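You operate a simulated robot arm through the tools that you are given. There is no shell and no other tool.

You run a simulated robot arm. Do the job below in one go: nothing can be reset, and whatever is moved stays where it is left.

TASK
Change the stamper from ribbon to ink and print the label cold.
Fine: heat off, wet the blue pad without flooding it, print at COLD; slide in with the catch on, end with it on; hands outside the yellow line. Where these are worked on the way, their far stop is far enough and under half their travel is too little: lever catch.

The check looks at the end state, three seconds after you hand in, the way a careful person would. Anything else that was tipped, shoved, dropped, spilled or broken makes it a failure.

THE ROBOT
A 7-joint arm with a two-finger parallel gripper, fixed in place. Base frame: the origin is at the foot of the arm, x ahead of it, y to its left, z up. Lengths are in mm, angles in rad, forces in N, time in s.
With the tool pointing down near the work surface it reaches from about 420 to 900 mm from the base axis. Its first joint turns from -2.007 to 2.007 rad. Payload 3.91 kg.
Tool frame: the origin (TCP) lies between the finger pads and is the grasp point; the fingertips stand 30 mm ahead of it; z points along the fingers, y is the line along which they close. The gripper opens to 110 mm. The fingers are 20 mm wide and 10 mm thick; the gripper's body (48 by 112 mm) begins 55 mm behind the TCP.
Orientation is that of the tool frame in the base frame, as [roll, pitch, yaw] about the fixed x, y, z axes, in that order (R = Rz(yaw) Ry(pitch) Rx(roll)). With the fingers straight down and closing along the base's y, the tool's x points along the base's -x, its y along +y and its z along -z.

THE INTERFACE
- The arm moves only by the tool servo_tool. Its argument "targets" is text: rows parted by semicolons, each of 7 numbers parted by spaces: the shift along the base's x, y, z in m, then the turn, a rotation vector about the base's x, y, z in rad, then the gripper command, from -1 (shut) to 1 (fully open), values between in proportion. In form: tx ty tz wx wy wz grip; .... A call has 1 to 20 rows; each row is the pose to reach, as a shift and turn from the pose commanded when the call began. A row lasts 0.2 s, in which the tool goes at most 50 mm and 0.15 rad; a call with a longer step from one row to the next is refused whole, and so is a gripper value outside its range. Where a pose cannot be reached the arm comes as near as it can. A force on the tool above 70 N (or 10 N above the force at the start of the call, whichever is more), or a blocked arm, ends the call early, and 0.2 s more pass. Each finger travels about 153 mm/s and halts on what it meets, pressing with about 23 N; the grip force reading is that of the motor and also rises with nothing between the fingers. The clock runs only during rows and for 0.2 s after the last one: add rows that repeat a pose to give the fingers time. The reply holds the time, the measured pose of the TCP, the force on the tool along the base axes, the opening and the grip force, in the units named above and with some noise, with the torque about the TCP (base axes, N m) and any sound that the robot's microphone picked up, and new pictures: "pictures" is both (left out), scene, wrist or none.
- Cameras (640 x 400 px; columns grow to the right, rows downward): "scene" is fixed at [221.2, 499.9, 1839]; the picture's right is [-0.39, -0.92, 0.00], its down [-0.69, 0.29, -0.67] and it looks along [0.62, -0.26, -0.74] (base axes); focal length 261 px, centre (320, 200). "wrist" rides on the gripper at [72, 17, -103] in the tool frame; the picture's right is [-0.23, 0.97, 0.00], its down [-0.76, -0.18, -0.62] and it looks along [-0.61, -0.14, 0.78] (tool axes); focal length 222 px, centre (320, 200). There is no depth. A picture from a camera that has moved, and an enlarged one, comes with that camera's place and axes in the base frame and with its lens.
- move_column(by): slides the trunk up (or, below 0, down) by that many mm; the arm rides with it, the base frame stays. It gives what a move gives, with no picture.
- close_up(camera, box): a new picture of the part [left, top, right, bottom] of that camera's present view, enlarged. The clock stands still meanwhile.
- finish_job(): hands the job in; it is judged then, once.

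Nothing tells you positions but the pictures and the camera data. Unless the task says otherwise, let go and move clear before handing in.

The tools are called after "Emit:" by a JSON object that holds its "method" and its "body". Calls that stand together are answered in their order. servo_tool: Moves the arm, as the interface text tells. Its arguments: {"type":"object","properties":{"targets":{"type":"string"},"pictures":{"type":"string","enum":["both","scene","wrist","none"]}},"required":["targets"]} The other tools are called the same way: move_column (by) slides the trunk up or down; close_up (camera, box) takes an enlarged picture of a part of a camera's view; finish_job () hands the job in.

At the start:

```text
clock: 0.0
ee_pos: [428.3, 220.2, 1604.0]
ee_rot: [-3.141, 0.001, 3.141]
contact_force: [0.9, 0.1, -0.2]
wrist_torque: [0.0, 0.02, -0.03]
grip_width: 110.1
finger_force: 0.1
trunk travel left (down, up): [-900.0, 90.0]
```

scene: 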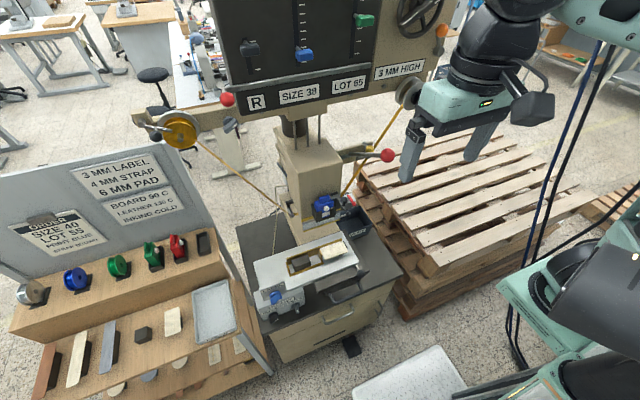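
wrist: 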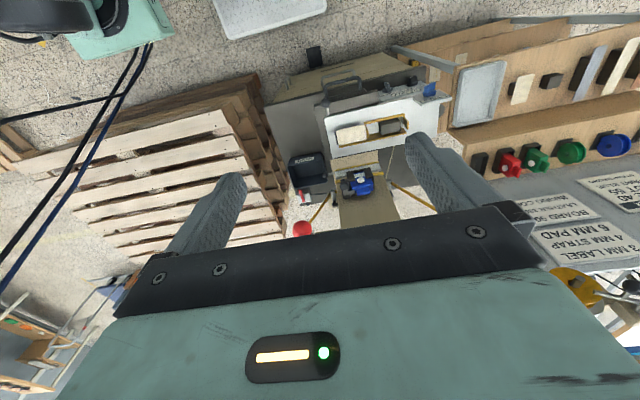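

I see a stamping machine on a cabinet with a ribbon reel, a board of instructions and a rack of parts on the left. I'll look closer before moving anything.

Emit:
{"method": "close_up", "body": {"camera": "scene", "box": [0, 130, 240, 280]}}

Emit:
{"method": "close_up", "body": {"camera": "scene", "box": [220, 180, 420, 305]}}

Emit:
{"method": "close_up", "body": {"camera": "scene", "box": [200, 0, 460, 163]}}

Emit:
{"method": "close_up", "body": {"camera": "scene", "box": [0, 220, 288, 400]}}

Emit:
{"method": "close_up", "body": {"camera": "wrist", "box": [260, 60, 480, 200]}}

```text
2.67 times, centred on (120, 205) of scene
camera zoom: at [221.2, 499.9, 1839.0], right [-0.39, -0.92, 0.0], down [-0.69, 0.29, -0.67], along [0.62, -0.26, -0.74], focal length 695 px, centre (853, 187)
```

zoom: 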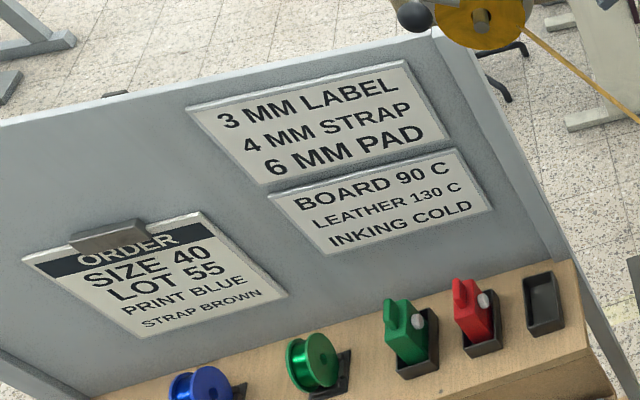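

```text
3.20 times, centred on (320, 242) of scene
camera zoom: at [221.2, 499.9, 1839.0], right [-0.39, -0.92, 0.0], down [-0.69, 0.29, -0.67], along [0.62, -0.26, -0.74], focal length 834 px, centre (320, 64)
```

zoom: 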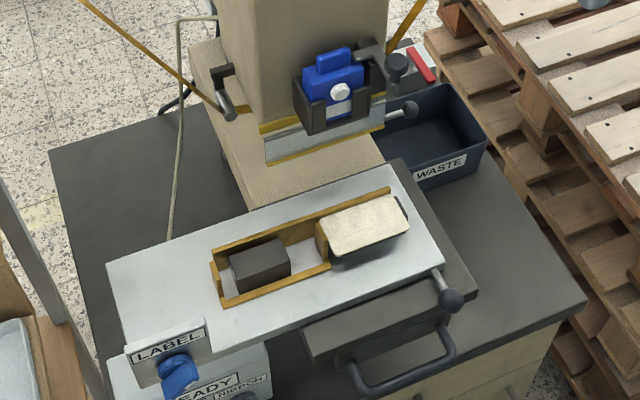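

```text
2.45 times, centred on (330, 82) of scene
camera zoom: at [221.2, 499.9, 1839.0], right [-0.39, -0.92, 0.0], down [-0.69, 0.29, -0.67], along [0.62, -0.26, -0.74], focal length 640 px, centre (296, 491)
```

zoom: 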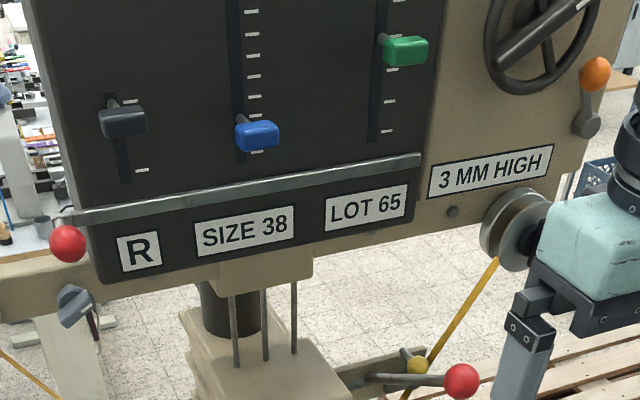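

```text
2.22 times, centred on (144, 310) of scene
camera zoom: at [221.2, 499.9, 1839.0], right [-0.39, -0.92, 0.0], down [-0.69, 0.29, -0.67], along [0.62, -0.26, -0.74], focal length 579 px, centre (711, -44)
```

zoom: 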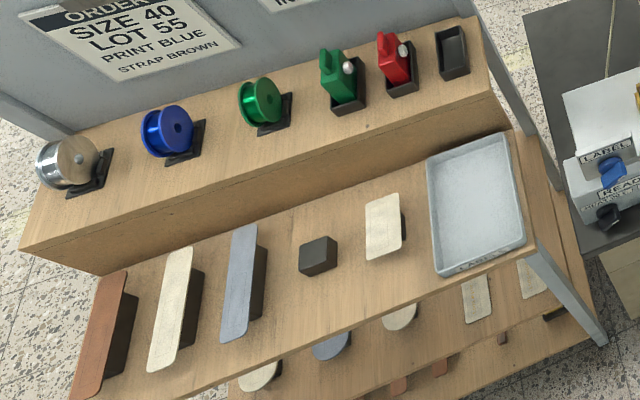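

```text
2.86 times, centred on (370, 130) of wrist
camera zoom: at [354.9, 236.4, 1707.6], right [0.23, 0.97, 0.0], down [0.76, -0.18, 0.62], along [0.61, -0.14, -0.78], focal length 635 px, centre (177, 400)
```

zoom: 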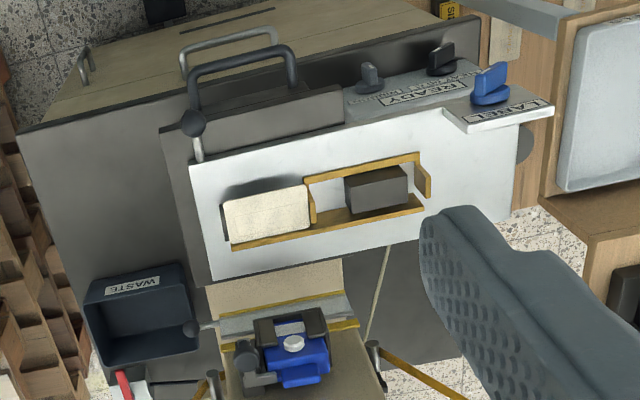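

The board says the order is blue print, label is 3 mm, inking is cold. I'll tilt the wrist to look at the front panel before doing anything.

Emit:
{"method": "servo_tool", "body": {"targets": "0 0 0 0 -0.15 0 1; 0 0 0 0 -0.3 0 1; 0 0 0 0 -0.45 0 1; 0 0 0 0 -0.6 0 1; 0 0 0 0 -0.75 0 1; 0 0 0 0 -0.75 0 1"}}

```text
clock: 1.4
ee_pos: [428.0, 220.8, 1603.5]
ee_rot: [3.141, 0.753, 3.141]
contact_force: [-0.9, 0.2, 0.9]
wrist_torque: [-0.01, 0.02, -0.02]
grip_width: 110.2
finger_force: 0.1
trunk travel left (down, up): [-900.0, 90.0]
camera wrist: at [303.5, 236.7, 1630.2], right [0.17, 0.97, 0.16], down [0.13, -0.18, 0.98], along [0.98, -0.14, -0.16], focal length 222 px, centre (320, 200)
```

scene: 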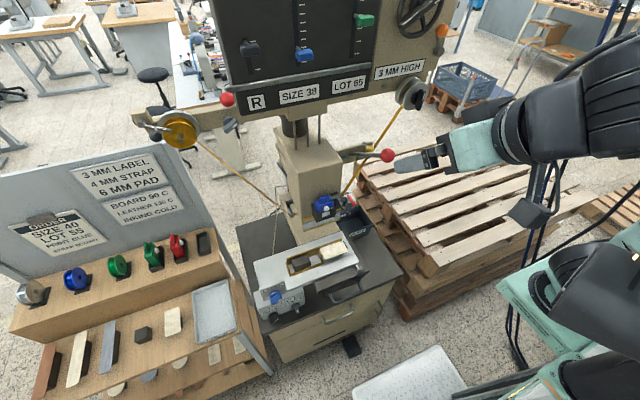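
wrist: 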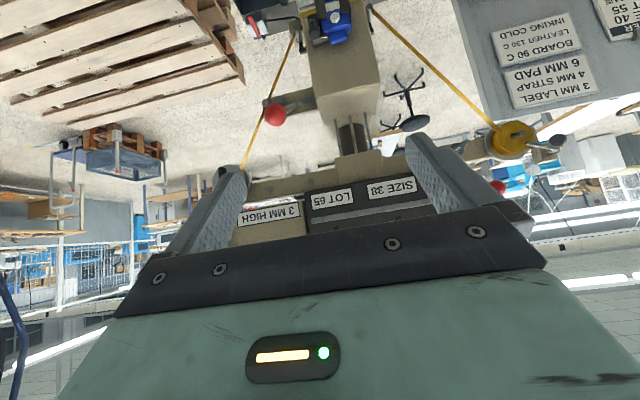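

The wrist view is upside down but shows the head's underside. I'll enlarge the parts I need to understand.

Emit:
{"method": "close_up", "body": {"camera": "wrist", "box": [220, 0, 420, 125]}}

Emit:
{"method": "close_up", "body": {"camera": "wrist", "box": [200, 90, 440, 240]}}

Emit:
{"method": "close_up", "body": {"camera": "scene", "box": [280, 130, 440, 230]}}

Emit:
{"method": "close_up", "body": {"camera": "scene", "box": [240, 240, 380, 327]}}

Emit:
{"method": "close_up", "body": {"camera": "scene", "box": [120, 70, 300, 183]}}

```text
3.20 times, centred on (320, 62) of wrist
camera zoom: at [303.5, 236.7, 1630.2], right [0.17, 0.97, 0.16], down [0.13, -0.18, 0.98], along [0.98, -0.14, -0.16], focal length 711 px, centre (320, 640)
```

zoom: 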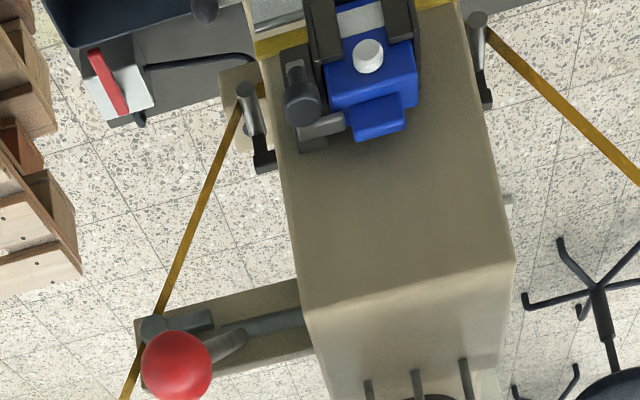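

```text
2.67 times, centred on (320, 165) of wrist
camera zoom: at [303.5, 236.7, 1630.2], right [0.17, 0.97, 0.16], down [0.13, -0.18, 0.98], along [0.98, -0.14, -0.16], focal length 592 px, centre (320, 293)
```

zoom: 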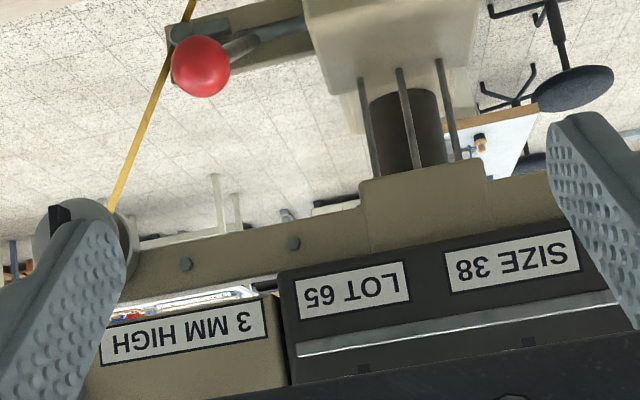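

```text
4.00 times, centred on (360, 180) of scene
camera zoom: at [221.2, 499.9, 1839.0], right [-0.39, -0.92, 0.0], down [-0.69, 0.29, -0.67], along [0.62, -0.26, -0.74], focal length 1043 px, centre (160, 280)
```

zoom: 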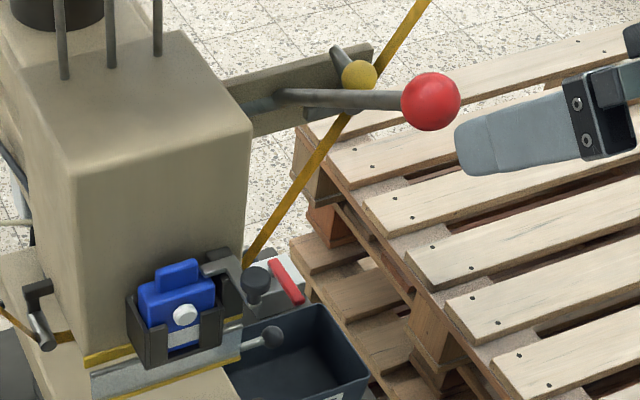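

```text
4.57 times, centred on (310, 284) of scene
camera zoom: at [221.2, 499.9, 1839.0], right [-0.39, -0.92, 0.0], down [-0.69, 0.29, -0.67], along [0.62, -0.26, -0.74], focal length 1192 px, centre (366, -182)
```

zoom: 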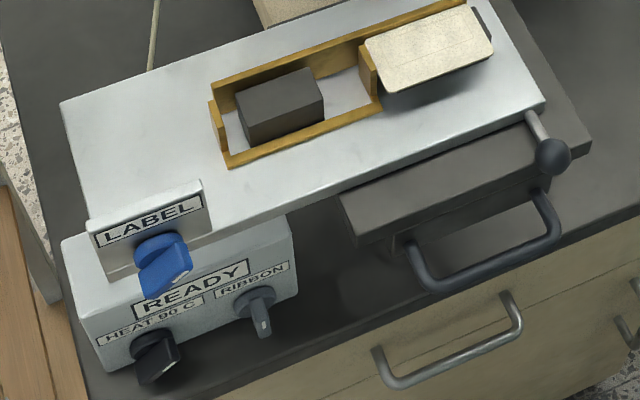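

```text
3.54 times, centred on (210, 126) of scene
camera zoom: at [221.2, 499.9, 1839.0], right [-0.39, -0.92, 0.0], down [-0.69, 0.29, -0.67], along [0.62, -0.26, -0.74], focal length 923 px, centre (709, 460)
```

zoom: 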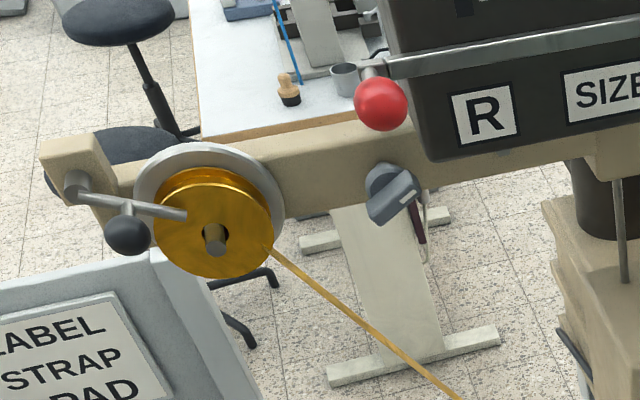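

Now I know rough places: slide table about z 1040 at x~630, control box with HEAT and RIBBON knobs about z 800, ram with blue inker at x~715, z~1190, red-ball lever at (647,134,1418). I'll lower the trunk to look at these more closely.

Emit:
{"method": "move_column", "body": {"by": -300}}

Emit:
{"method": "close_up", "body": {"camera": "wrist", "box": [0, 0, 640, 400]}}

```text
clock: 4.4
ee_pos: [428.3, 220.2, 1304.1]
ee_rot: [3.14, 0.752, 3.142]
contact_force: [-0.6, -0.8, -0.3]
wrist_torque: [-0.01, 0.0, -0.03]
grip_width: 109.8
finger_force: 0.0
trunk travel left (down, up): [-600.0, 390.0]
```

```text
1.00 times, centred on (320, 200) of wrist (not enlarged: the box is as wide or as high as the picture)
camera zoom: at [303.7, 236.7, 1330.3], right [0.17, 0.97, 0.15], down [0.13, -0.18, 0.98], along [0.98, -0.14, -0.16], focal length 222 px, centre (320, 200)
```

zoom: 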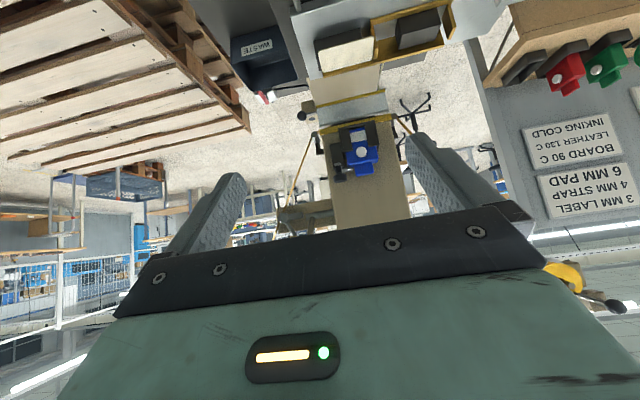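

Emit:
{"method": "close_up", "body": {"camera": "wrist", "box": [280, 60, 440, 160]}}

Emit:
{"method": "close_up", "body": {"camera": "wrist", "box": [220, 0, 480, 140]}}

Emit:
{"method": "close_up", "body": {"camera": "wrist", "box": [220, 60, 380, 220]}}

```text
4.00 times, centred on (360, 110) of wrist
camera zoom: at [303.7, 236.7, 1330.3], right [0.17, 0.97, 0.15], down [0.13, -0.18, 0.98], along [0.98, -0.14, -0.16], focal length 888 px, centre (160, 560)
```

zoom: 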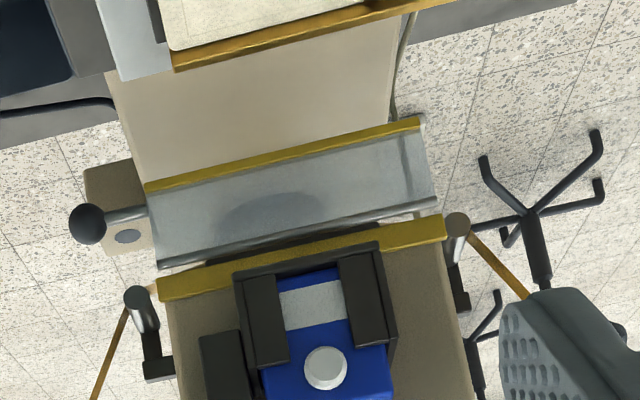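

```text
2.46 times, centred on (350, 70) of wrist
camera zoom: at [303.7, 236.7, 1330.3], right [0.17, 0.97, 0.15], down [0.13, -0.18, 0.98], along [0.98, -0.14, -0.16], focal length 547 px, centre (246, 520)
```

zoom: 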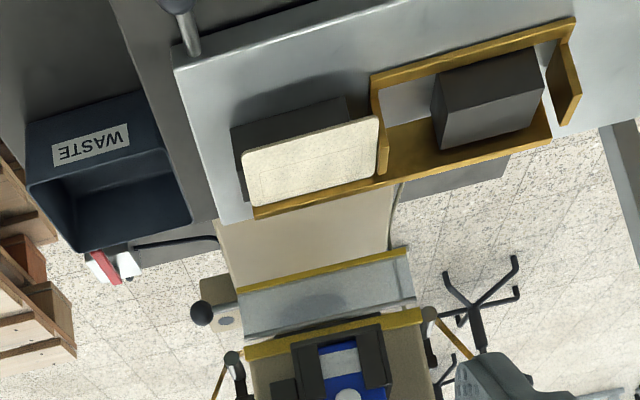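

```text
2.50 times, centred on (300, 140) of wrist
camera zoom: at [303.7, 236.7, 1330.3], right [0.17, 0.97, 0.15], down [0.13, -0.18, 0.98], along [0.98, -0.14, -0.16], focal length 555 px, centre (370, 350)
```

zoom: 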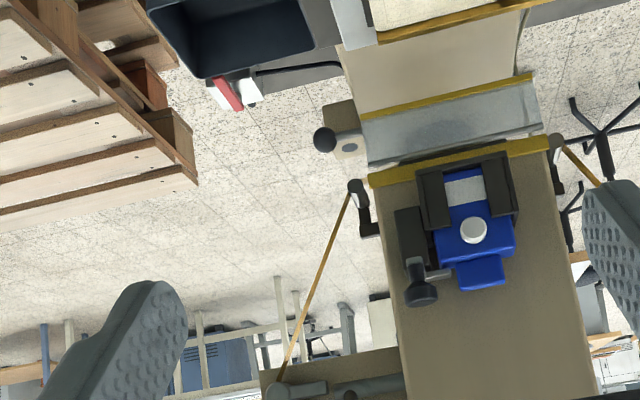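

The layout is clearer: silver anvil plate with yellow front edge under the ram, blue pad in a holder with a white button. Next I look at the control box (HEAT, RIBBON, READY) from above-front.

Emit:
{"method": "servo_tool", "body": {"targets": "0 0.025 -0.025 0 0.06 0 1; 0 0.05 -0.05 0 0.12 0 1; 0 0.08 -0.08 0 0.18 0 1; 0 0.11 -0.11 0 0.25 0 1; 0.01 0.14 -0.14 0 0.32 0 1; 0.02 0.17 -0.17 0 0.4 0 1; 0.03 0.20 -0.20 0 0.48 0 1; 0.04 0.23 -0.23 0 0.56 0 1; 0.05 0.26 -0.26 0 0.65 0 1; 0.055 0.285 -0.285 0 0.70 0 1; 0.06 0.296 -0.30 0 0.75 0 1; 0.06 0.296 -0.30 0 0.75 0 1"}}

```text
clock: 7.0
ee_pos: [489.7, 513.6, 1006.6]
ee_rot: [-3.141, -0.001, 3.14]
contact_force: [-0.6, 0.3, -0.2]
wrist_torque: [0.0, 0.01, -0.04]
grip_width: 110.1
finger_force: 0.0
trunk travel left (down, up): [-600.0, 390.0]
camera wrist: at [415.9, 529.8, 1109.0], right [0.23, 0.97, 0.0], down [0.76, -0.18, 0.62], along [0.61, -0.14, -0.78], focal length 222 px, centre (320, 200)
```

scene: 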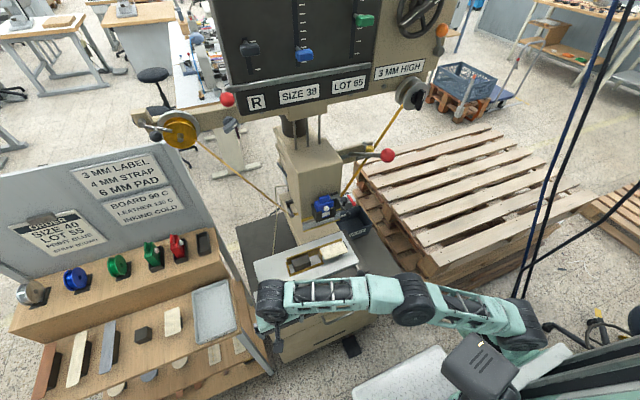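
wrist: 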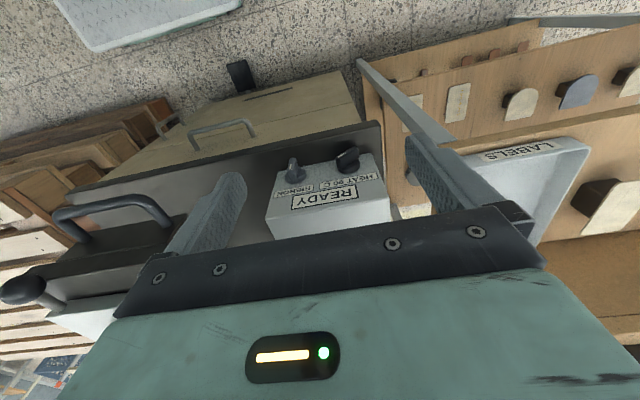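

Emit:
{"method": "close_up", "body": {"camera": "wrist", "box": [250, 130, 410, 230]}}

Emit:
{"method": "close_up", "body": {"camera": "wrist", "box": [0, 130, 220, 340]}}

Emit:
{"method": "close_up", "body": {"camera": "wrist", "box": [180, 40, 280, 130]}}

```text
4.00 times, centred on (330, 180) of wrist
camera zoom: at [415.9, 529.8, 1109.0], right [0.23, 0.97, 0.0], down [0.76, -0.18, 0.62], along [0.61, -0.14, -0.78], focal length 888 px, centre (280, 280)
```

zoom: 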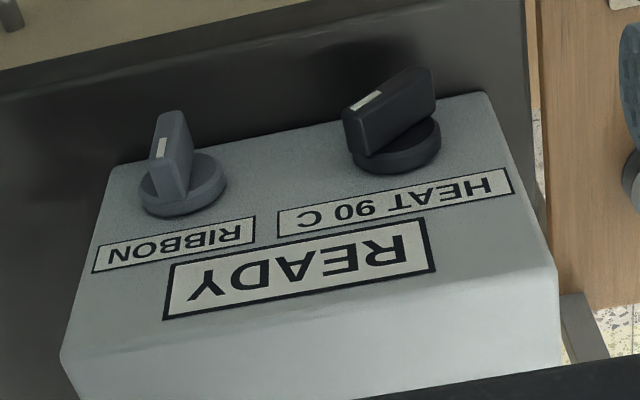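

```text
1.90 times, centred on (110, 235) of wrist
camera zoom: at [415.9, 529.8, 1109.0], right [0.23, 0.97, 0.0], down [0.76, -0.18, 0.62], along [0.61, -0.14, -0.78], focal length 423 px, centre (720, 133)
```

zoom: 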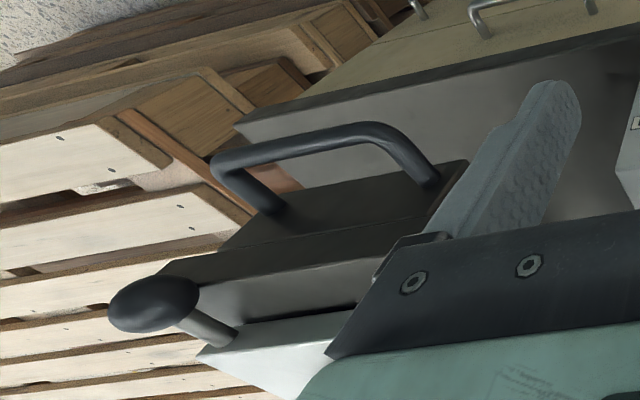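

```text
4.44 times, centred on (230, 85) of wrist
camera zoom: at [415.9, 529.8, 1109.0], right [0.23, 0.97, 0.0], down [0.76, -0.18, 0.62], along [0.61, -0.14, -0.78], focal length 987 px, centre (720, 711)
```

zoom: 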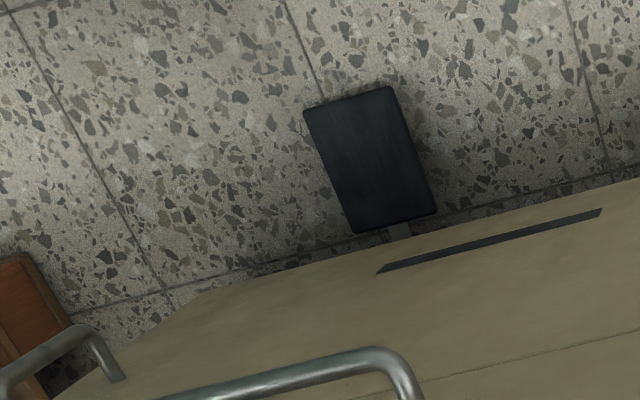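

The box shows READY, HEAT 90 C and RIBBON with bar knobs; there's also a pedal on the floor. I'll lower the trunk and tilt to see the box face and its slope from lower down.

Emit:
{"method": "move_column", "body": {"by": -200}}

Emit:
{"method": "servo_tool", "body": {"targets": "-0.01 -0.01 0.01 0 -0.12 0 1; -0.02 -0.02 0.02 0 -0.24 0 1; -0.03 -0.03 0.03 0 -0.36 0 1; -0.03 -0.04 0.04 0 -0.48 0 1; -0.03 -0.04 0.05 0 -0.6 0 1; -0.03 -0.04 0.05 0 -0.6 0 1"}}

```text
clock: 9.2
ee_pos: [489.4, 512.9, 805.2]
ee_rot: [-3.141, 0.0, 3.141]
contact_force: [0.1, -0.1, -0.1]
wrist_torque: [0.03, 0.01, -0.04]
grip_width: 110.1
finger_force: 0.2
trunk travel left (down, up): [-400.0, 590.0]
```

```text
clock: 10.8
ee_pos: [523.5, 441.1, 856.9]
ee_rot: [3.14, 0.603, 3.029]
contact_force: [-0.5, -0.2, -0.9]
wrist_torque: [-0.01, 0.02, -0.01]
grip_width: 110.3
finger_force: 0.1
trunk travel left (down, up): [-400.0, 590.0]
stopped in row 6: the arm was blocked; the commanded pose is now the measured one
camera wrist: at [406.4, 472.0, 901.3], right [0.3, 0.95, 0.13], down [0.25, -0.21, 0.94], along [0.92, -0.25, -0.3], focal length 222 px, centre (320, 200)
```

scene: 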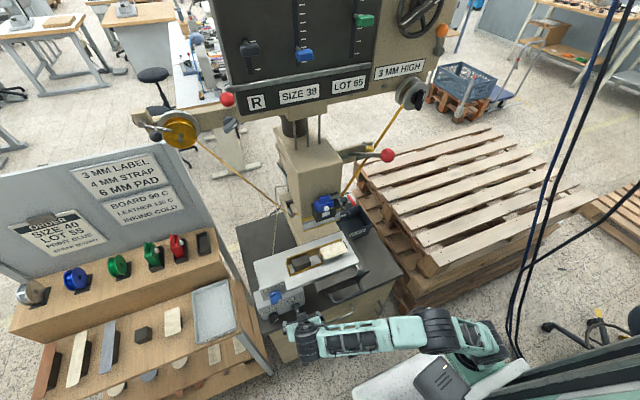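
wrist: 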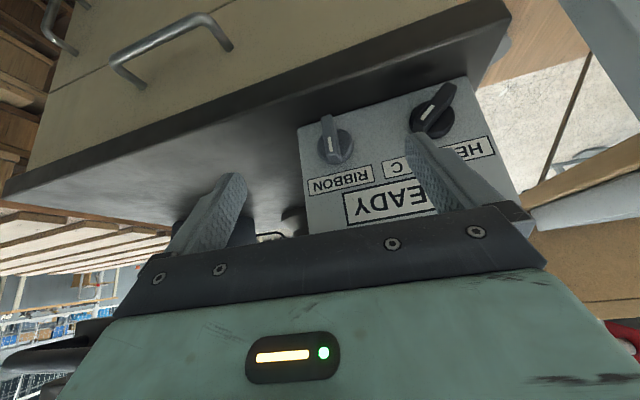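

The arm settled off the commanded pose (a joint limit, no contact force). I'll check the view of the box here.

Emit:
{"method": "close_up", "body": {"camera": "wrist", "box": [280, 70, 520, 240]}}

Emit:
{"method": "close_up", "body": {"camera": "scene", "box": [240, 240, 380, 360]}}

```text
2.35 times, centred on (400, 155) of wrist
camera zoom: at [406.4, 472.0, 901.3], right [0.3, 0.95, 0.13], down [0.25, -0.21, 0.94], along [0.92, -0.25, -0.3], focal length 523 px, centre (132, 306)
```

zoom: 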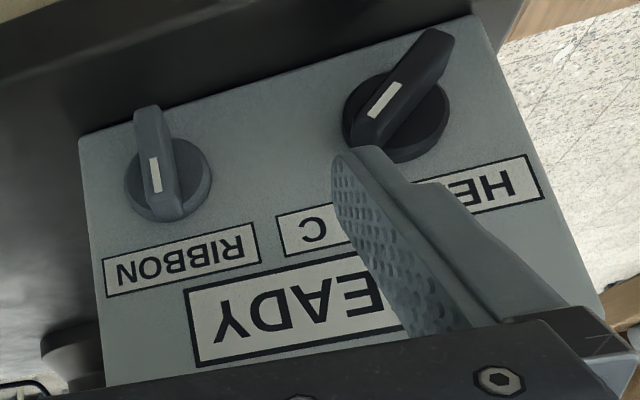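

```text
3.33 times, centred on (310, 300) of scene
camera zoom: at [221.2, 499.9, 1839.0], right [-0.39, -0.92, 0.0], down [-0.69, 0.29, -0.67], along [0.62, -0.26, -0.74], focal length 869 px, centre (353, -133)
```

zoom: 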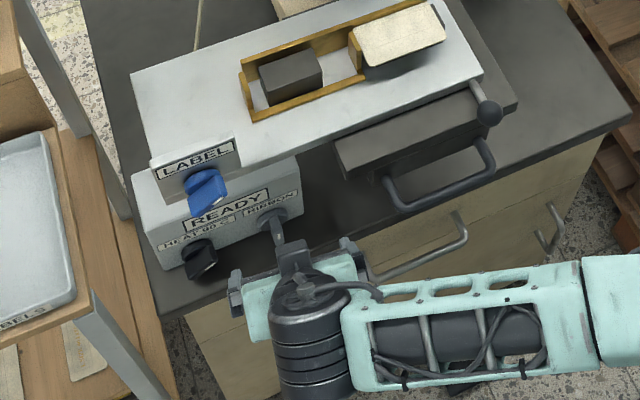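

The box face is vertical, with the knobs' axes along x: RIBBON knob at about (614,440,779), HEAT at (614,535,781). I'll back off, point down, then turn the wrist half round so the camera sits above the gripper when pointing forward.

Emit:
{"method": "servo_tool", "body": {"targets": "-0.03 0 0.03 0.0135 0.12 0 1; -0.05 0 0.06 0.027 0.24 0 1; -0.07 0 0.09 0.0406 0.36 0 1; -0.08 0 0.12 0.054 0.48 0 1; -0.08 -0.02 0.14 0.0677 0.599 0 1; -0.08 -0.04 0.15 0.0677 0.599 0 1; -0.08 -0.04 0.15 0.0677 0.599 0 1"}}

```text
clock: 12.4
ee_pos: [438.9, 405.4, 1009.8]
ee_rot: [3.133, -0.002, 3.035]
contact_force: [-0.3, -0.1, -0.5]
wrist_torque: [0.0, -0.01, -0.05]
grip_width: 109.8
finger_force: 0.2
trunk travel left (down, up): [-400.0, 590.0]
camera wrist: at [367.9, 427.9, 1114.2], right [0.33, 0.94, 0.01], down [0.74, -0.26, 0.62], along [0.59, -0.2, -0.78], focal length 222 px, centre (320, 200)
```

scene: 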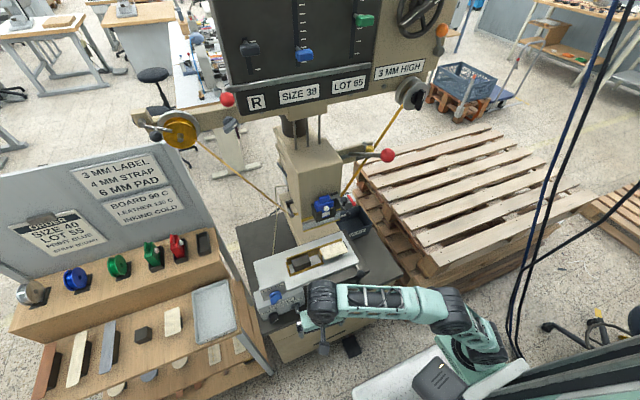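
wrist: 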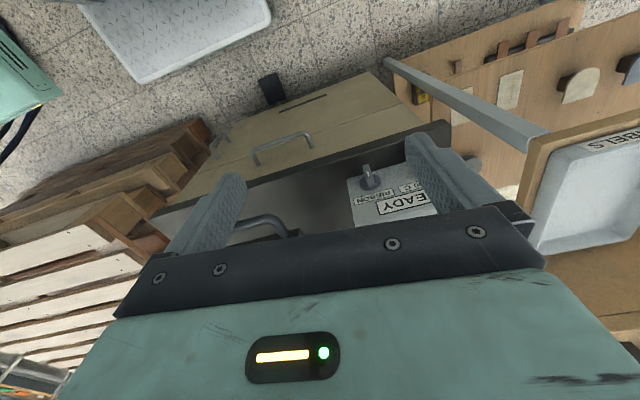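

Now I turn the wrist about the vertical to bring the camera to the other side.

Emit:
{"method": "servo_tool", "body": {"targets": "0 0 0 0 0 -0.15 1; 0 0 0 0 0 -0.3 1; 0 0 0 0 0 -0.45 1; 0 0 0 0 0 -0.6 1; 0 0 0 0 0 -0.75 1; 0 0 0 0 0 -0.9 1; 0 0 0 0 0 -1.05 1; 0 0 0 0 0 -1.2 1; 0 0 0 0 0 -1.35 1; 0 0 0 0 0 -1.5 1; 0 0 0 0 0 -1.65 1; 0 0 0 0 0 -1.8 1; 0 0 0 0 0 -1.95 1; 0 0 0 0 0 -2.1 1; 0 0 0 0 0 -2.25 1; 0 0 0 0 0 -2.4 1; 0 0 0 0 0 -2.55 1; 0 0 0 0 0 -2.7 1; 0 0 0 0 0 -2.85 1; 0 0 0 0 0 -3.0 1"}}

```text
clock: 15.5
ee_pos: [495.9, 377.5, 1001.1]
ee_rot: [-3.055, 0.046, 0.799]
contact_force: [-1.0, 1.0, -1.8]
wrist_torque: [-0.18, -0.13, 0.0]
grip_width: 110.0
finger_force: 0.1
out of reach, approached as far as the arm can: row 15
trunk travel left (down, up): [-400.0, 590.0]
stopped in row 15: the arm was blocked; the commanded pose is now the measured one
camera wrist: at [565.5, 415.4, 1098.4], right [0.54, -0.84, -0.07], down [-0.6, -0.44, 0.67], along [-0.6, -0.32, -0.74], focal length 222 px, centre (320, 200)
```

scene: 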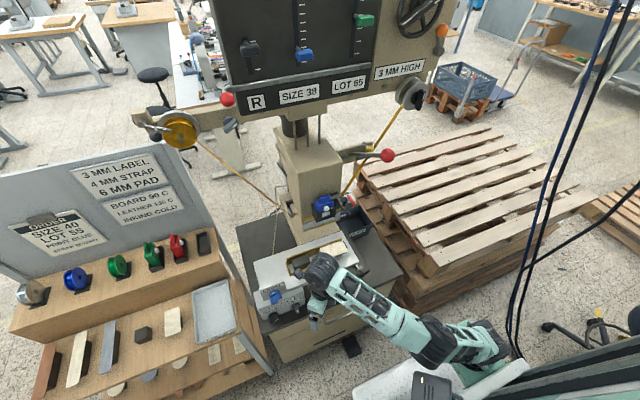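
wrist: 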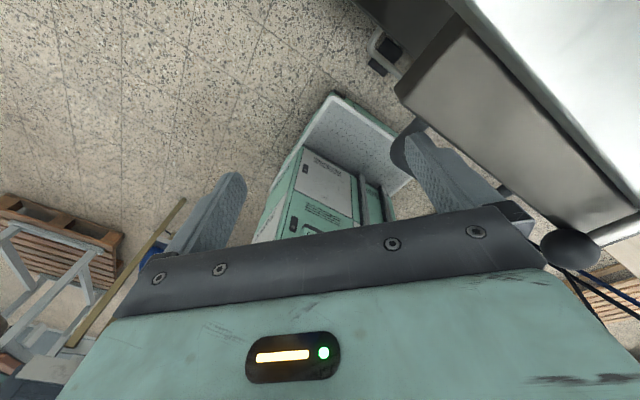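

The turn hit a wrist limit and the arm drifted toward the slide; forces stay near zero. I back away and turn the other way.

Emit:
{"method": "servo_tool", "body": {"targets": "-0.03 0.02 0.02 0 0 0.05 1; -0.06 0.03 0.03 0 0 0.2 1; -0.06 0.03 0.05 0 0 0.35 1; -0.06 0.03 0.06 0 0 0.5 1; -0.06 0.03 0.06 0 0 0.65 1; -0.06 0.03 0.06 0 0 0.8 1; -0.06 0.03 0.06 0 0 0.95 1; -0.06 0.03 0.06 0 0 1.1 1; -0.06 0.03 0.06 0 0 1.25 1; -0.06 0.03 0.06 0 0 1.4 1; -0.06 0.03 0.06 0 0 1.55 1; -0.06 0.03 0.06 0 0 1.7 1; -0.06 0.03 0.06 0 0 1.85 1; -0.06 0.03 0.06 0 0 2.0 1; -0.06 0.03 0.06 0 0 2.15 1; -0.06 0.03 0.06 0 0 2.25 1"}}

Emit:
{"method": "close_up", "body": {"camera": "scene", "box": [220, 180, 420, 305]}}

```text
clock: 18.9
ee_pos: [412.3, 402.2, 1057.9]
ee_rot: [-3.066, 0.059, 3.073]
contact_force: [-0.3, -0.6, 0.1]
wrist_torque: [0.02, 0.02, -0.01]
grip_width: 110.0
finger_force: 0.0
out of reach, approached as far as the arm can: row 1, 2, 3, 4, 5, 6, 7, 8, 9, 10, 11, 12, 13, 14, 15, 16
trunk travel left (down, up): [-400.0, 590.0]
camera wrist: at [335.1, 431.2, 1154.6], right [0.3, 0.95, -0.06], down [0.71, -0.18, 0.68], along [0.64, -0.24, -0.73], focal length 222 px, centre (320, 200)
```

scene: 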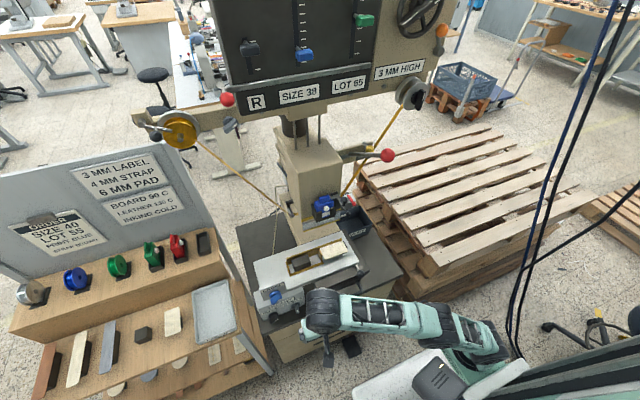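
wrist: 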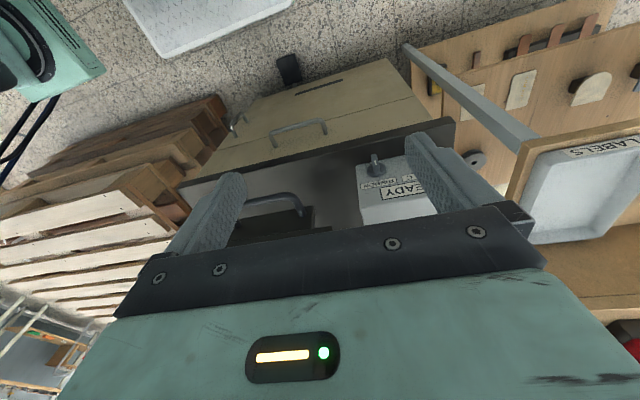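

```text
3.20 times, centred on (320, 242) of scene
camera zoom: at [221.2, 499.9, 1839.0], right [-0.39, -0.92, 0.0], down [-0.69, 0.29, -0.67], along [0.62, -0.26, -0.74], focal length 834 px, centre (320, 64)
```

zoom: 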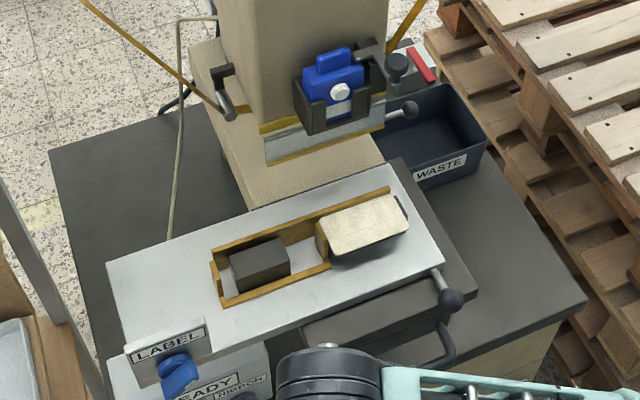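

Nothing has moved. I raise the trunk for clearance and try the other rotation direction.

Emit:
{"method": "move_column", "body": {"by": 200}}

Emit:
{"method": "servo_tool", "body": {"pictures": "none", "targets": "0.01 -0.02 0 0 0 0.12 1; 0.02 -0.04 0 0 0 0.27 1; 0.03 -0.06 0 0 0 0.42 1; 0.04 -0.08 0 0 0 0.57 1; 0.05 -0.10 0 0 0 0.72 1; 0.05 -0.10 0 0 0 0.87 1; 0.05 -0.1 0 0 0 1.02 1; 0.05 -0.1 0 0 0 1.17 1; 0.05 -0.1 0 0 0 1.32 1; 0.05 -0.1 0 0 0 1.47 1; 0.05 -0.1 0 0 0 1.62 1; 0.05 -0.1 0 0 0 1.77 1"}}

```text
clock: 21.1
ee_pos: [410.5, 401.9, 1257.3]
ee_rot: [-3.069, 0.058, 3.071]
contact_force: [1.0, 0.1, -0.3]
wrist_torque: [0.05, -0.01, -0.01]
grip_width: 109.8
finger_force: 0.0
trunk travel left (down, up): [-600.0, 390.0]
```

```text
clock: 23.7
ee_pos: [461.4, 303.4, 1257.3]
ee_rot: [-3.068, 0.059, -1.439]
contact_force: [-0.6, 0.3, 0.3]
wrist_torque: [0.02, 0.01, 0.0]
grip_width: 109.9
finger_force: 0.1
trunk travel left (down, up): [-600.0, 390.0]
```

Emit:
{"method": "servo_tool", "body": {"pictures": "both", "targets": "0 0 0 0 0 0.14 1; 0 0 0 0 0 0.28 1; 0 0 0 0 0 0.42 1; 0 0 0 0 0 0.56 1; 0 0 0 0 0 0.7 1; 0 0 0 0 0 0.84 1; 0 0 0 0 0 0.98 1; 0 0 0 0 0 1.12 1; 0 0 0 0 0 1.26 1; 0 0 0 0 0 1.4 1; 0 0 0 0 0 1.44 1"}}

```text
clock: 26.1
ee_pos: [462.3, 302.9, 1257.5]
ee_rot: [-3.068, 0.059, 0.001]
contact_force: [0.7, -0.9, -0.9]
wrist_torque: [0.02, -0.01, -0.01]
grip_width: 110.2
finger_force: 0.2
trunk travel left (down, up): [-600.0, 390.0]
camera wrist: at [539.5, 276.9, 1355.3], right [-0.23, -0.97, -0.06], down [-0.72, 0.13, 0.68], along [-0.65, 0.2, -0.73], focal length 222 px, centre (320, 200)
```

scene: 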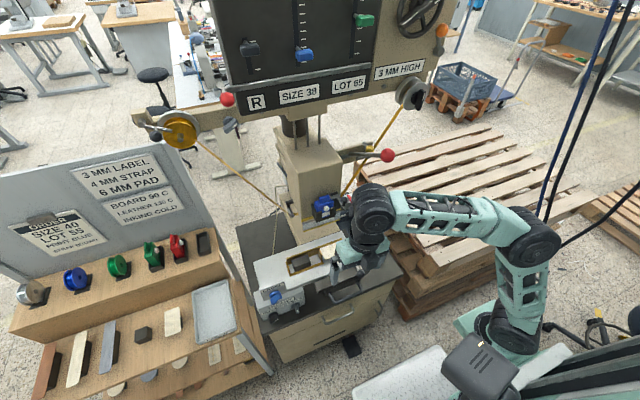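
wrist: 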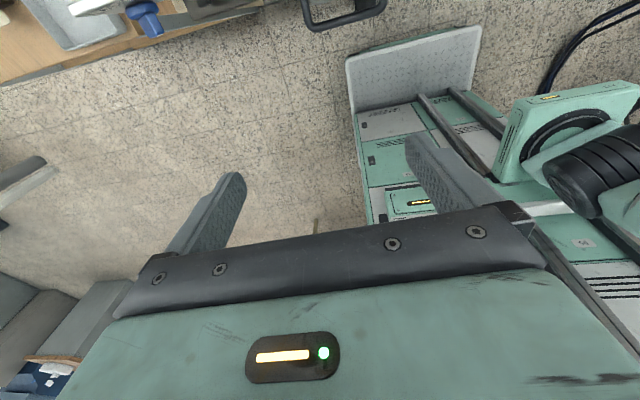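

The flip worked. I'll level the tool and then tip it forward, at a height clear of the slide, to look at the machine front.

Emit:
{"method": "servo_tool", "body": {"pictures": "none", "targets": "-0.01 0 0.03 -0.0735 -0.059 0 1; -0.01 0 0.06 -0.0735 -0.059 0 1; -0.01 0 0.1 -0.0735 -0.059 0 1; -0.01 0 0.14 -0.0735 -0.059 0 1; -0.01 0 0.14 -0.0735 -0.059 0 1"}}

Emit:
{"method": "servo_tool", "body": {"targets": "0 0 0 0 -0.14 0 1; 0 0 0 0 -0.28 0 1; 0 0 0 0 -0.42 0 1; 0 0 0 0 -0.56 0 1; 0 0 0 0 -0.7 0 1; 0 0 0 0 -0.84 0 1; 0 0 0 0 -0.98 0 1; 0 0 0 0 -1.12 0 1; 0 0 0 0 -1.26 0 1; 0 0 0 0 -1.4 0 1; 0 0 0 0 -1.5 0 1; 0 0 0 0 -1.57 0 1; 0 0 0 0 -1.57 0 1"}}

```text
clock: 27.3
ee_pos: [443.8, 294.8, 1337.1]
ee_rot: [-3.142, -0.001, -0.002]
contact_force: [-0.7, -0.4, 0.7]
wrist_torque: [0.02, -0.03, 0.0]
grip_width: 109.7
finger_force: 0.0
out of reach, approached as far as the arm can: row 3, 4, 5
trunk travel left (down, up): [-600.0, 390.0]
```

```text
clock: 30.1
ee_pos: [449.1, 293.5, 1343.1]
ee_rot: [-1.486, -1.551, -1.664]
contact_force: [0.1, 0.2, 0.5]
wrist_torque: [0.02, -0.01, -0.02]
grip_width: 110.0
finger_force: 0.0
trunk travel left (down, up): [-600.0, 390.0]
camera wrist: at [344.8, 275.5, 1415.6], right [-0.01, -0.97, -0.25], down [-0.62, 0.2, -0.76], along [0.78, 0.15, -0.6], focal length 222 px, centre (320, 200)
```

scene: 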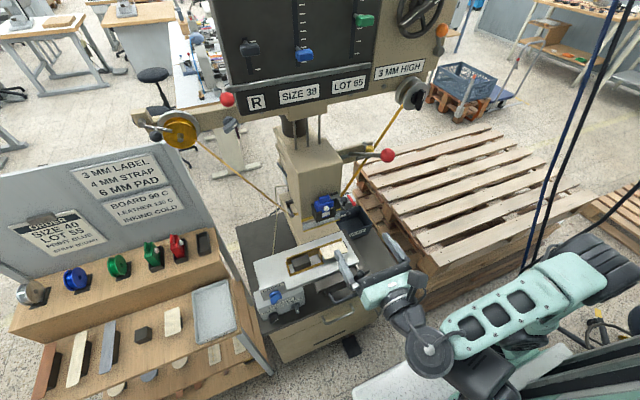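
wrist: 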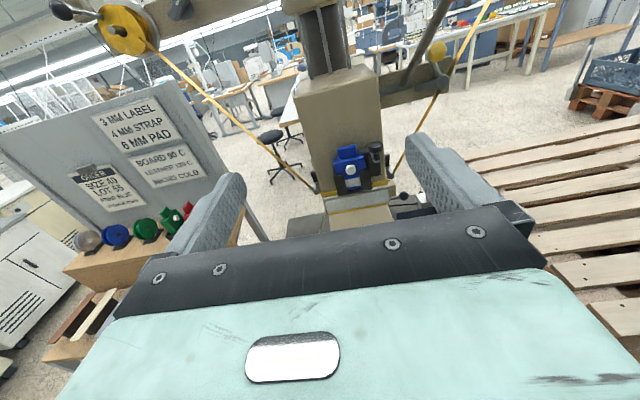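

Emit:
{"method": "close_up", "body": {"camera": "wrist", "box": [270, 110, 430, 220]}}

Emit:
{"method": "close_up", "body": {"camera": "wrist", "box": [260, 0, 500, 130]}}

Emit:
{"method": "close_up", "body": {"camera": "wrist", "box": [40, 0, 260, 130]}}

```text
3.64 times, centred on (350, 165) of wrist
camera zoom: at [344.8, 275.5, 1415.6], right [-0.01, -0.97, -0.25], down [-0.62, 0.2, -0.76], along [0.78, 0.15, -0.6], focal length 808 px, centre (211, 327)
```

zoom: 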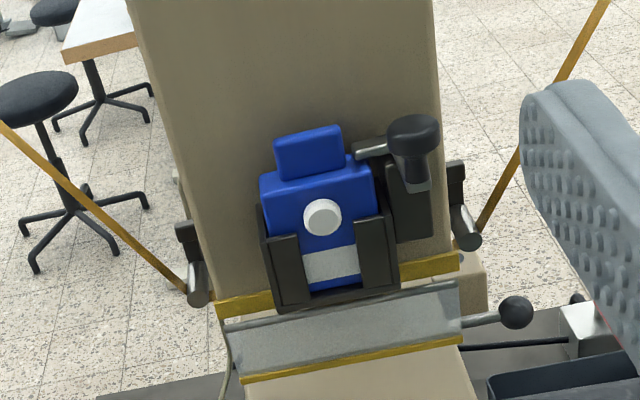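

```text
2.67 times, centred on (380, 65) of wrist
camera zoom: at [344.8, 275.5, 1415.6], right [-0.01, -0.97, -0.25], down [-0.62, 0.2, -0.76], along [0.78, 0.15, -0.6], focal length 592 px, centre (160, 560)
```

zoom: 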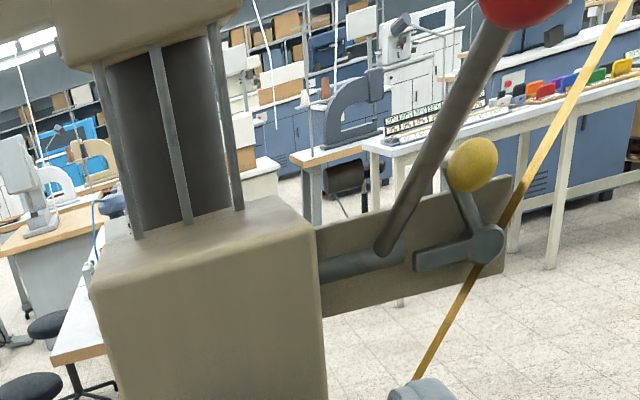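

```text
2.91 times, centred on (150, 65) of wrist
camera zoom: at [344.8, 275.5, 1415.6], right [-0.01, -0.97, -0.25], down [-0.62, 0.2, -0.76], along [0.78, 0.15, -0.6], focal length 646 px, centre (814, 593)
```

zoom: 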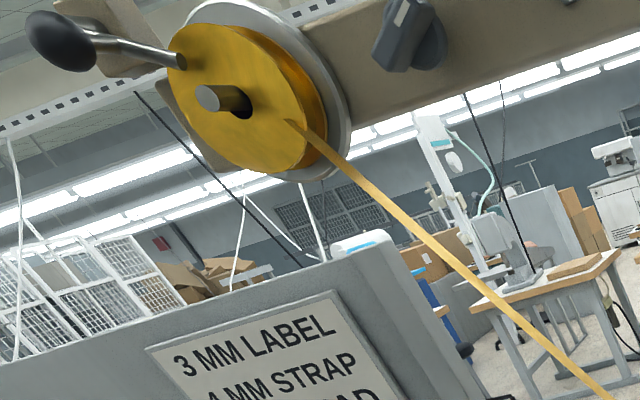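

Now I understand more: the red-ball lever swings on a pivot beside the ram, with a yellow-ball catch next to it; the blue pad has a white button. I'll move closer above the slide table to inspect it.

Emit:
{"method": "servo_tool", "body": {"targets": "0.015 -0.01 -0.04 0 0 0 1; 0.03 -0.02 -0.08 0 0 0 1; 0.045 -0.03 -0.12 0 0 0 1; 0.06 -0.035 -0.16 0 0 0 1; 0.07 -0.04 -0.19 0 0 0 1; 0.07 -0.04 -0.19 0 0 0 1"}}

```text
clock: 31.5
ee_pos: [518.5, 256.7, 1149.4]
ee_rot: [-2.03, -1.569, -1.109]
contact_force: [0.0, -0.1, 0.1]
wrist_torque: [0.0, 0.01, -0.02]
grip_width: 109.9
finger_force: 0.1
trunk travel left (down, up): [-600.0, 390.0]
camera wrist: at [414.1, 239.0, 1221.7], right [0.0, -0.97, -0.23], down [-0.62, 0.18, -0.76], along [0.78, 0.15, -0.61], focal length 222 px, centre (320, 200)
```

scene: 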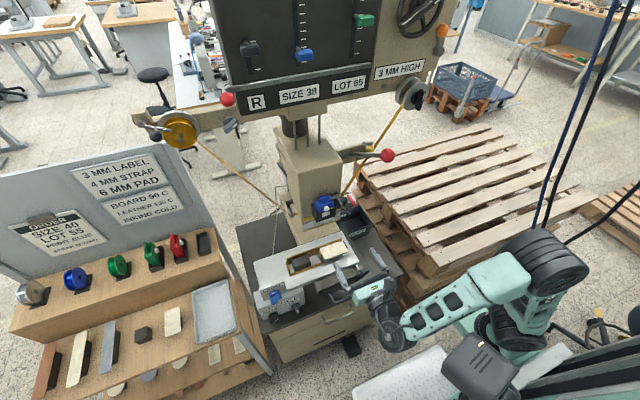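
wrist: 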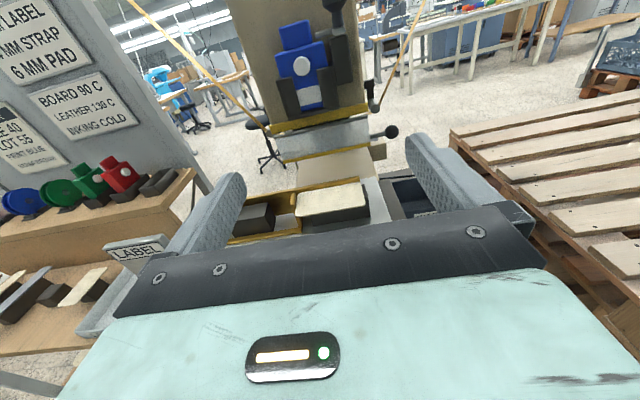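

Emit:
{"method": "close_up", "body": {"camera": "wrist", "box": [240, 0, 440, 125]}}

Emit:
{"method": "close_up", "body": {"camera": "wrist", "box": [220, 100, 440, 240]}}

Emit:
{"method": "close_up", "body": {"camera": "scene", "box": [320, 130, 420, 192]}}

```text
3.20 times, centred on (340, 62) of wrist
camera zoom: at [414.1, 239.0, 1221.7], right [0.0, -0.97, -0.23], down [-0.62, 0.18, -0.76], along [0.78, 0.15, -0.61], focal length 711 px, centre (256, 640)
```

zoom: 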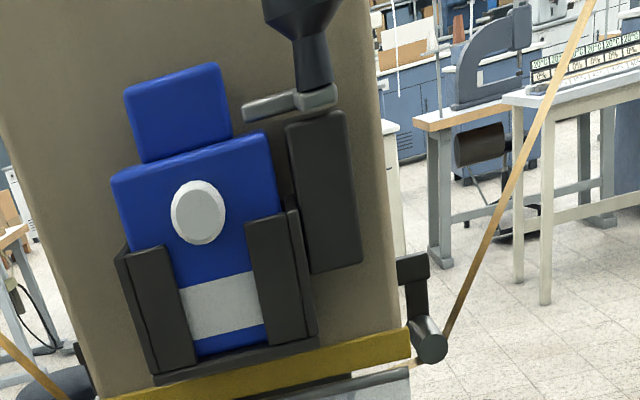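

```text
2.86 times, centred on (330, 170) of wrist
camera zoom: at [414.1, 239.0, 1221.7], right [0.0, -0.97, -0.23], down [-0.62, 0.18, -0.76], along [0.78, 0.15, -0.61], focal length 635 px, centre (291, 286)
```

zoom: 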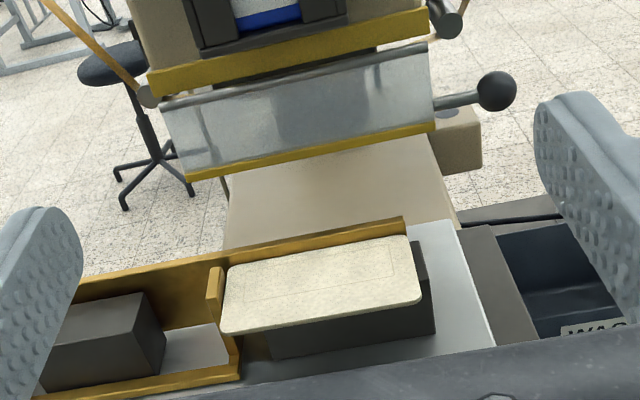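

```text
6.40 times, centred on (370, 161) of scene
camera zoom: at [221.2, 499.9, 1839.0], right [-0.39, -0.92, 0.0], down [-0.69, 0.29, -0.67], along [0.62, -0.26, -0.74], focal length 1669 px, centre (0, 450)
```

zoom: 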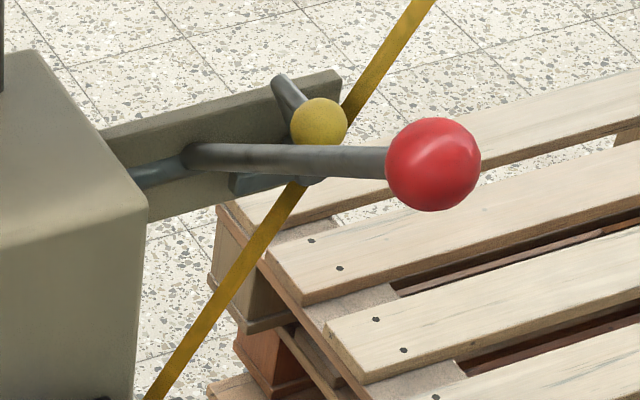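

The dark knob beside the pad is just its swivel latch; the felt window is still pale (dry). I'll do the heat first since cooling takes time: move left and back, then lower the trunk to the control box.

Emit:
{"method": "servo_tool", "body": {"pictures": "none", "targets": "-0.02 0.03 0 0 0 0 1; -0.04 0.065 0 0 0 0 1; -0.055 0.1 0 0 0 0 1; -0.07 0.14 0 0 0 0 1; -0.08 0.18 0 0 0 0 1; -0.085 0.22 0 0 0 0 1; -0.088 0.25 0 0 0 0 1; -0.088 0.25 0 0 0 0 1"}}

Emit:
{"method": "move_column", "body": {"by": -250}}

Emit:
{"method": "close_up", "body": {"camera": "wrist", "box": [0, 0, 640, 400]}}

Emit:
{"method": "close_up", "body": {"camera": "scene", "box": [0, 0, 640, 400]}}

```text
clock: 33.5
ee_pos: [467.9, 488.9, 1163.4]
ee_rot: [-1.461, -1.545, -1.744]
contact_force: [0.1, -0.1, 0.5]
wrist_torque: [0.0, -0.01, -0.02]
grip_width: 109.7
finger_force: 0.0
trunk travel left (down, up): [-600.0, 390.0]
stopped in row 8: the arm was blocked; the commanded pose is now the measured one
```

```text
clock: 36.0
ee_pos: [465.5, 489.1, 910.9]
ee_rot: [-1.561, -1.548, -1.641]
contact_force: [0.1, 0.0, 0.1]
wrist_torque: [-0.03, -0.01, 0.03]
grip_width: 109.9
finger_force: 0.1
trunk travel left (down, up): [-350.0, 640.0]
```

```text
1.00 times, centred on (320, 200) of wrist (not enlarged: the box is as wide or as high as the picture)
camera zoom: at [361.3, 477.1, 983.3], right [-0.06, -0.97, -0.25], down [-0.61, 0.23, -0.76], along [0.79, 0.11, -0.6], focal length 222 px, centre (320, 200)
```

zoom: 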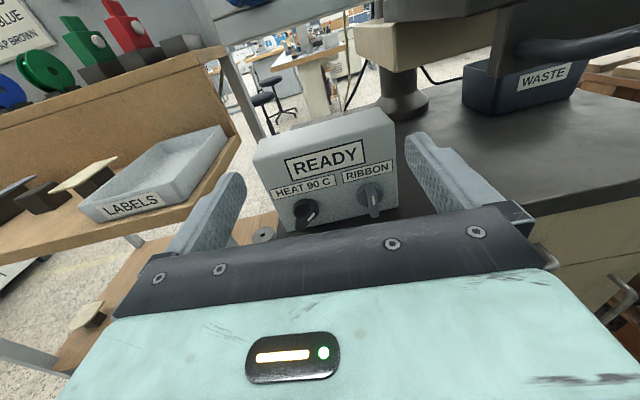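

```text
1.00 times, centred on (320, 200) of scene (not enlarged: the box is as wide or as high as the picture)
camera zoom: at [221.2, 499.9, 1839.0], right [-0.39, -0.92, 0.0], down [-0.69, 0.29, -0.67], along [0.62, -0.26, -0.74], focal length 261 px, centre (320, 200)
```

zoom: 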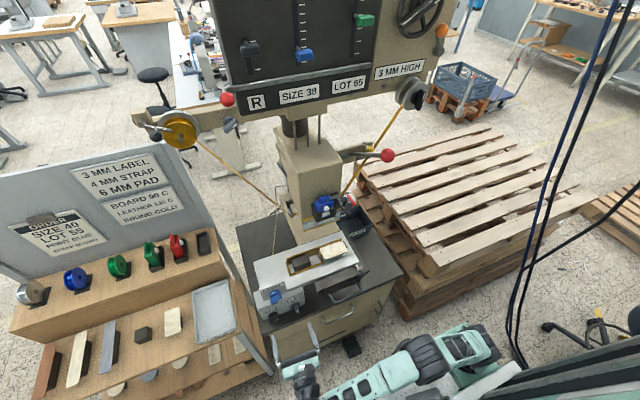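

Emit:
{"method": "close_up", "body": {"camera": "wrist", "box": [240, 100, 420, 240]}}

```text
2.86 times, centred on (330, 170) of wrist
camera zoom: at [361.3, 477.1, 983.3], right [-0.06, -0.97, -0.25], down [-0.61, 0.23, -0.76], along [0.79, 0.11, -0.6], focal length 635 px, centre (291, 286)
```

zoom: 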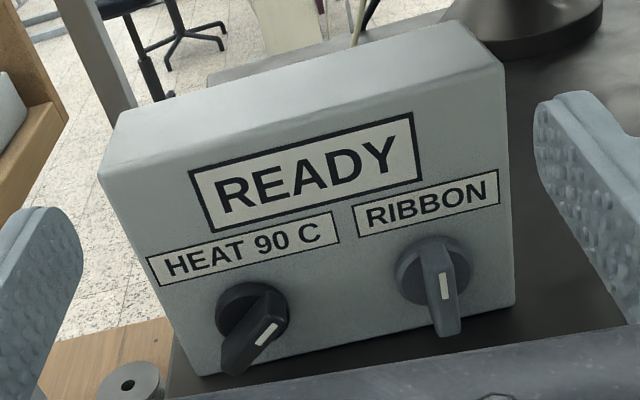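

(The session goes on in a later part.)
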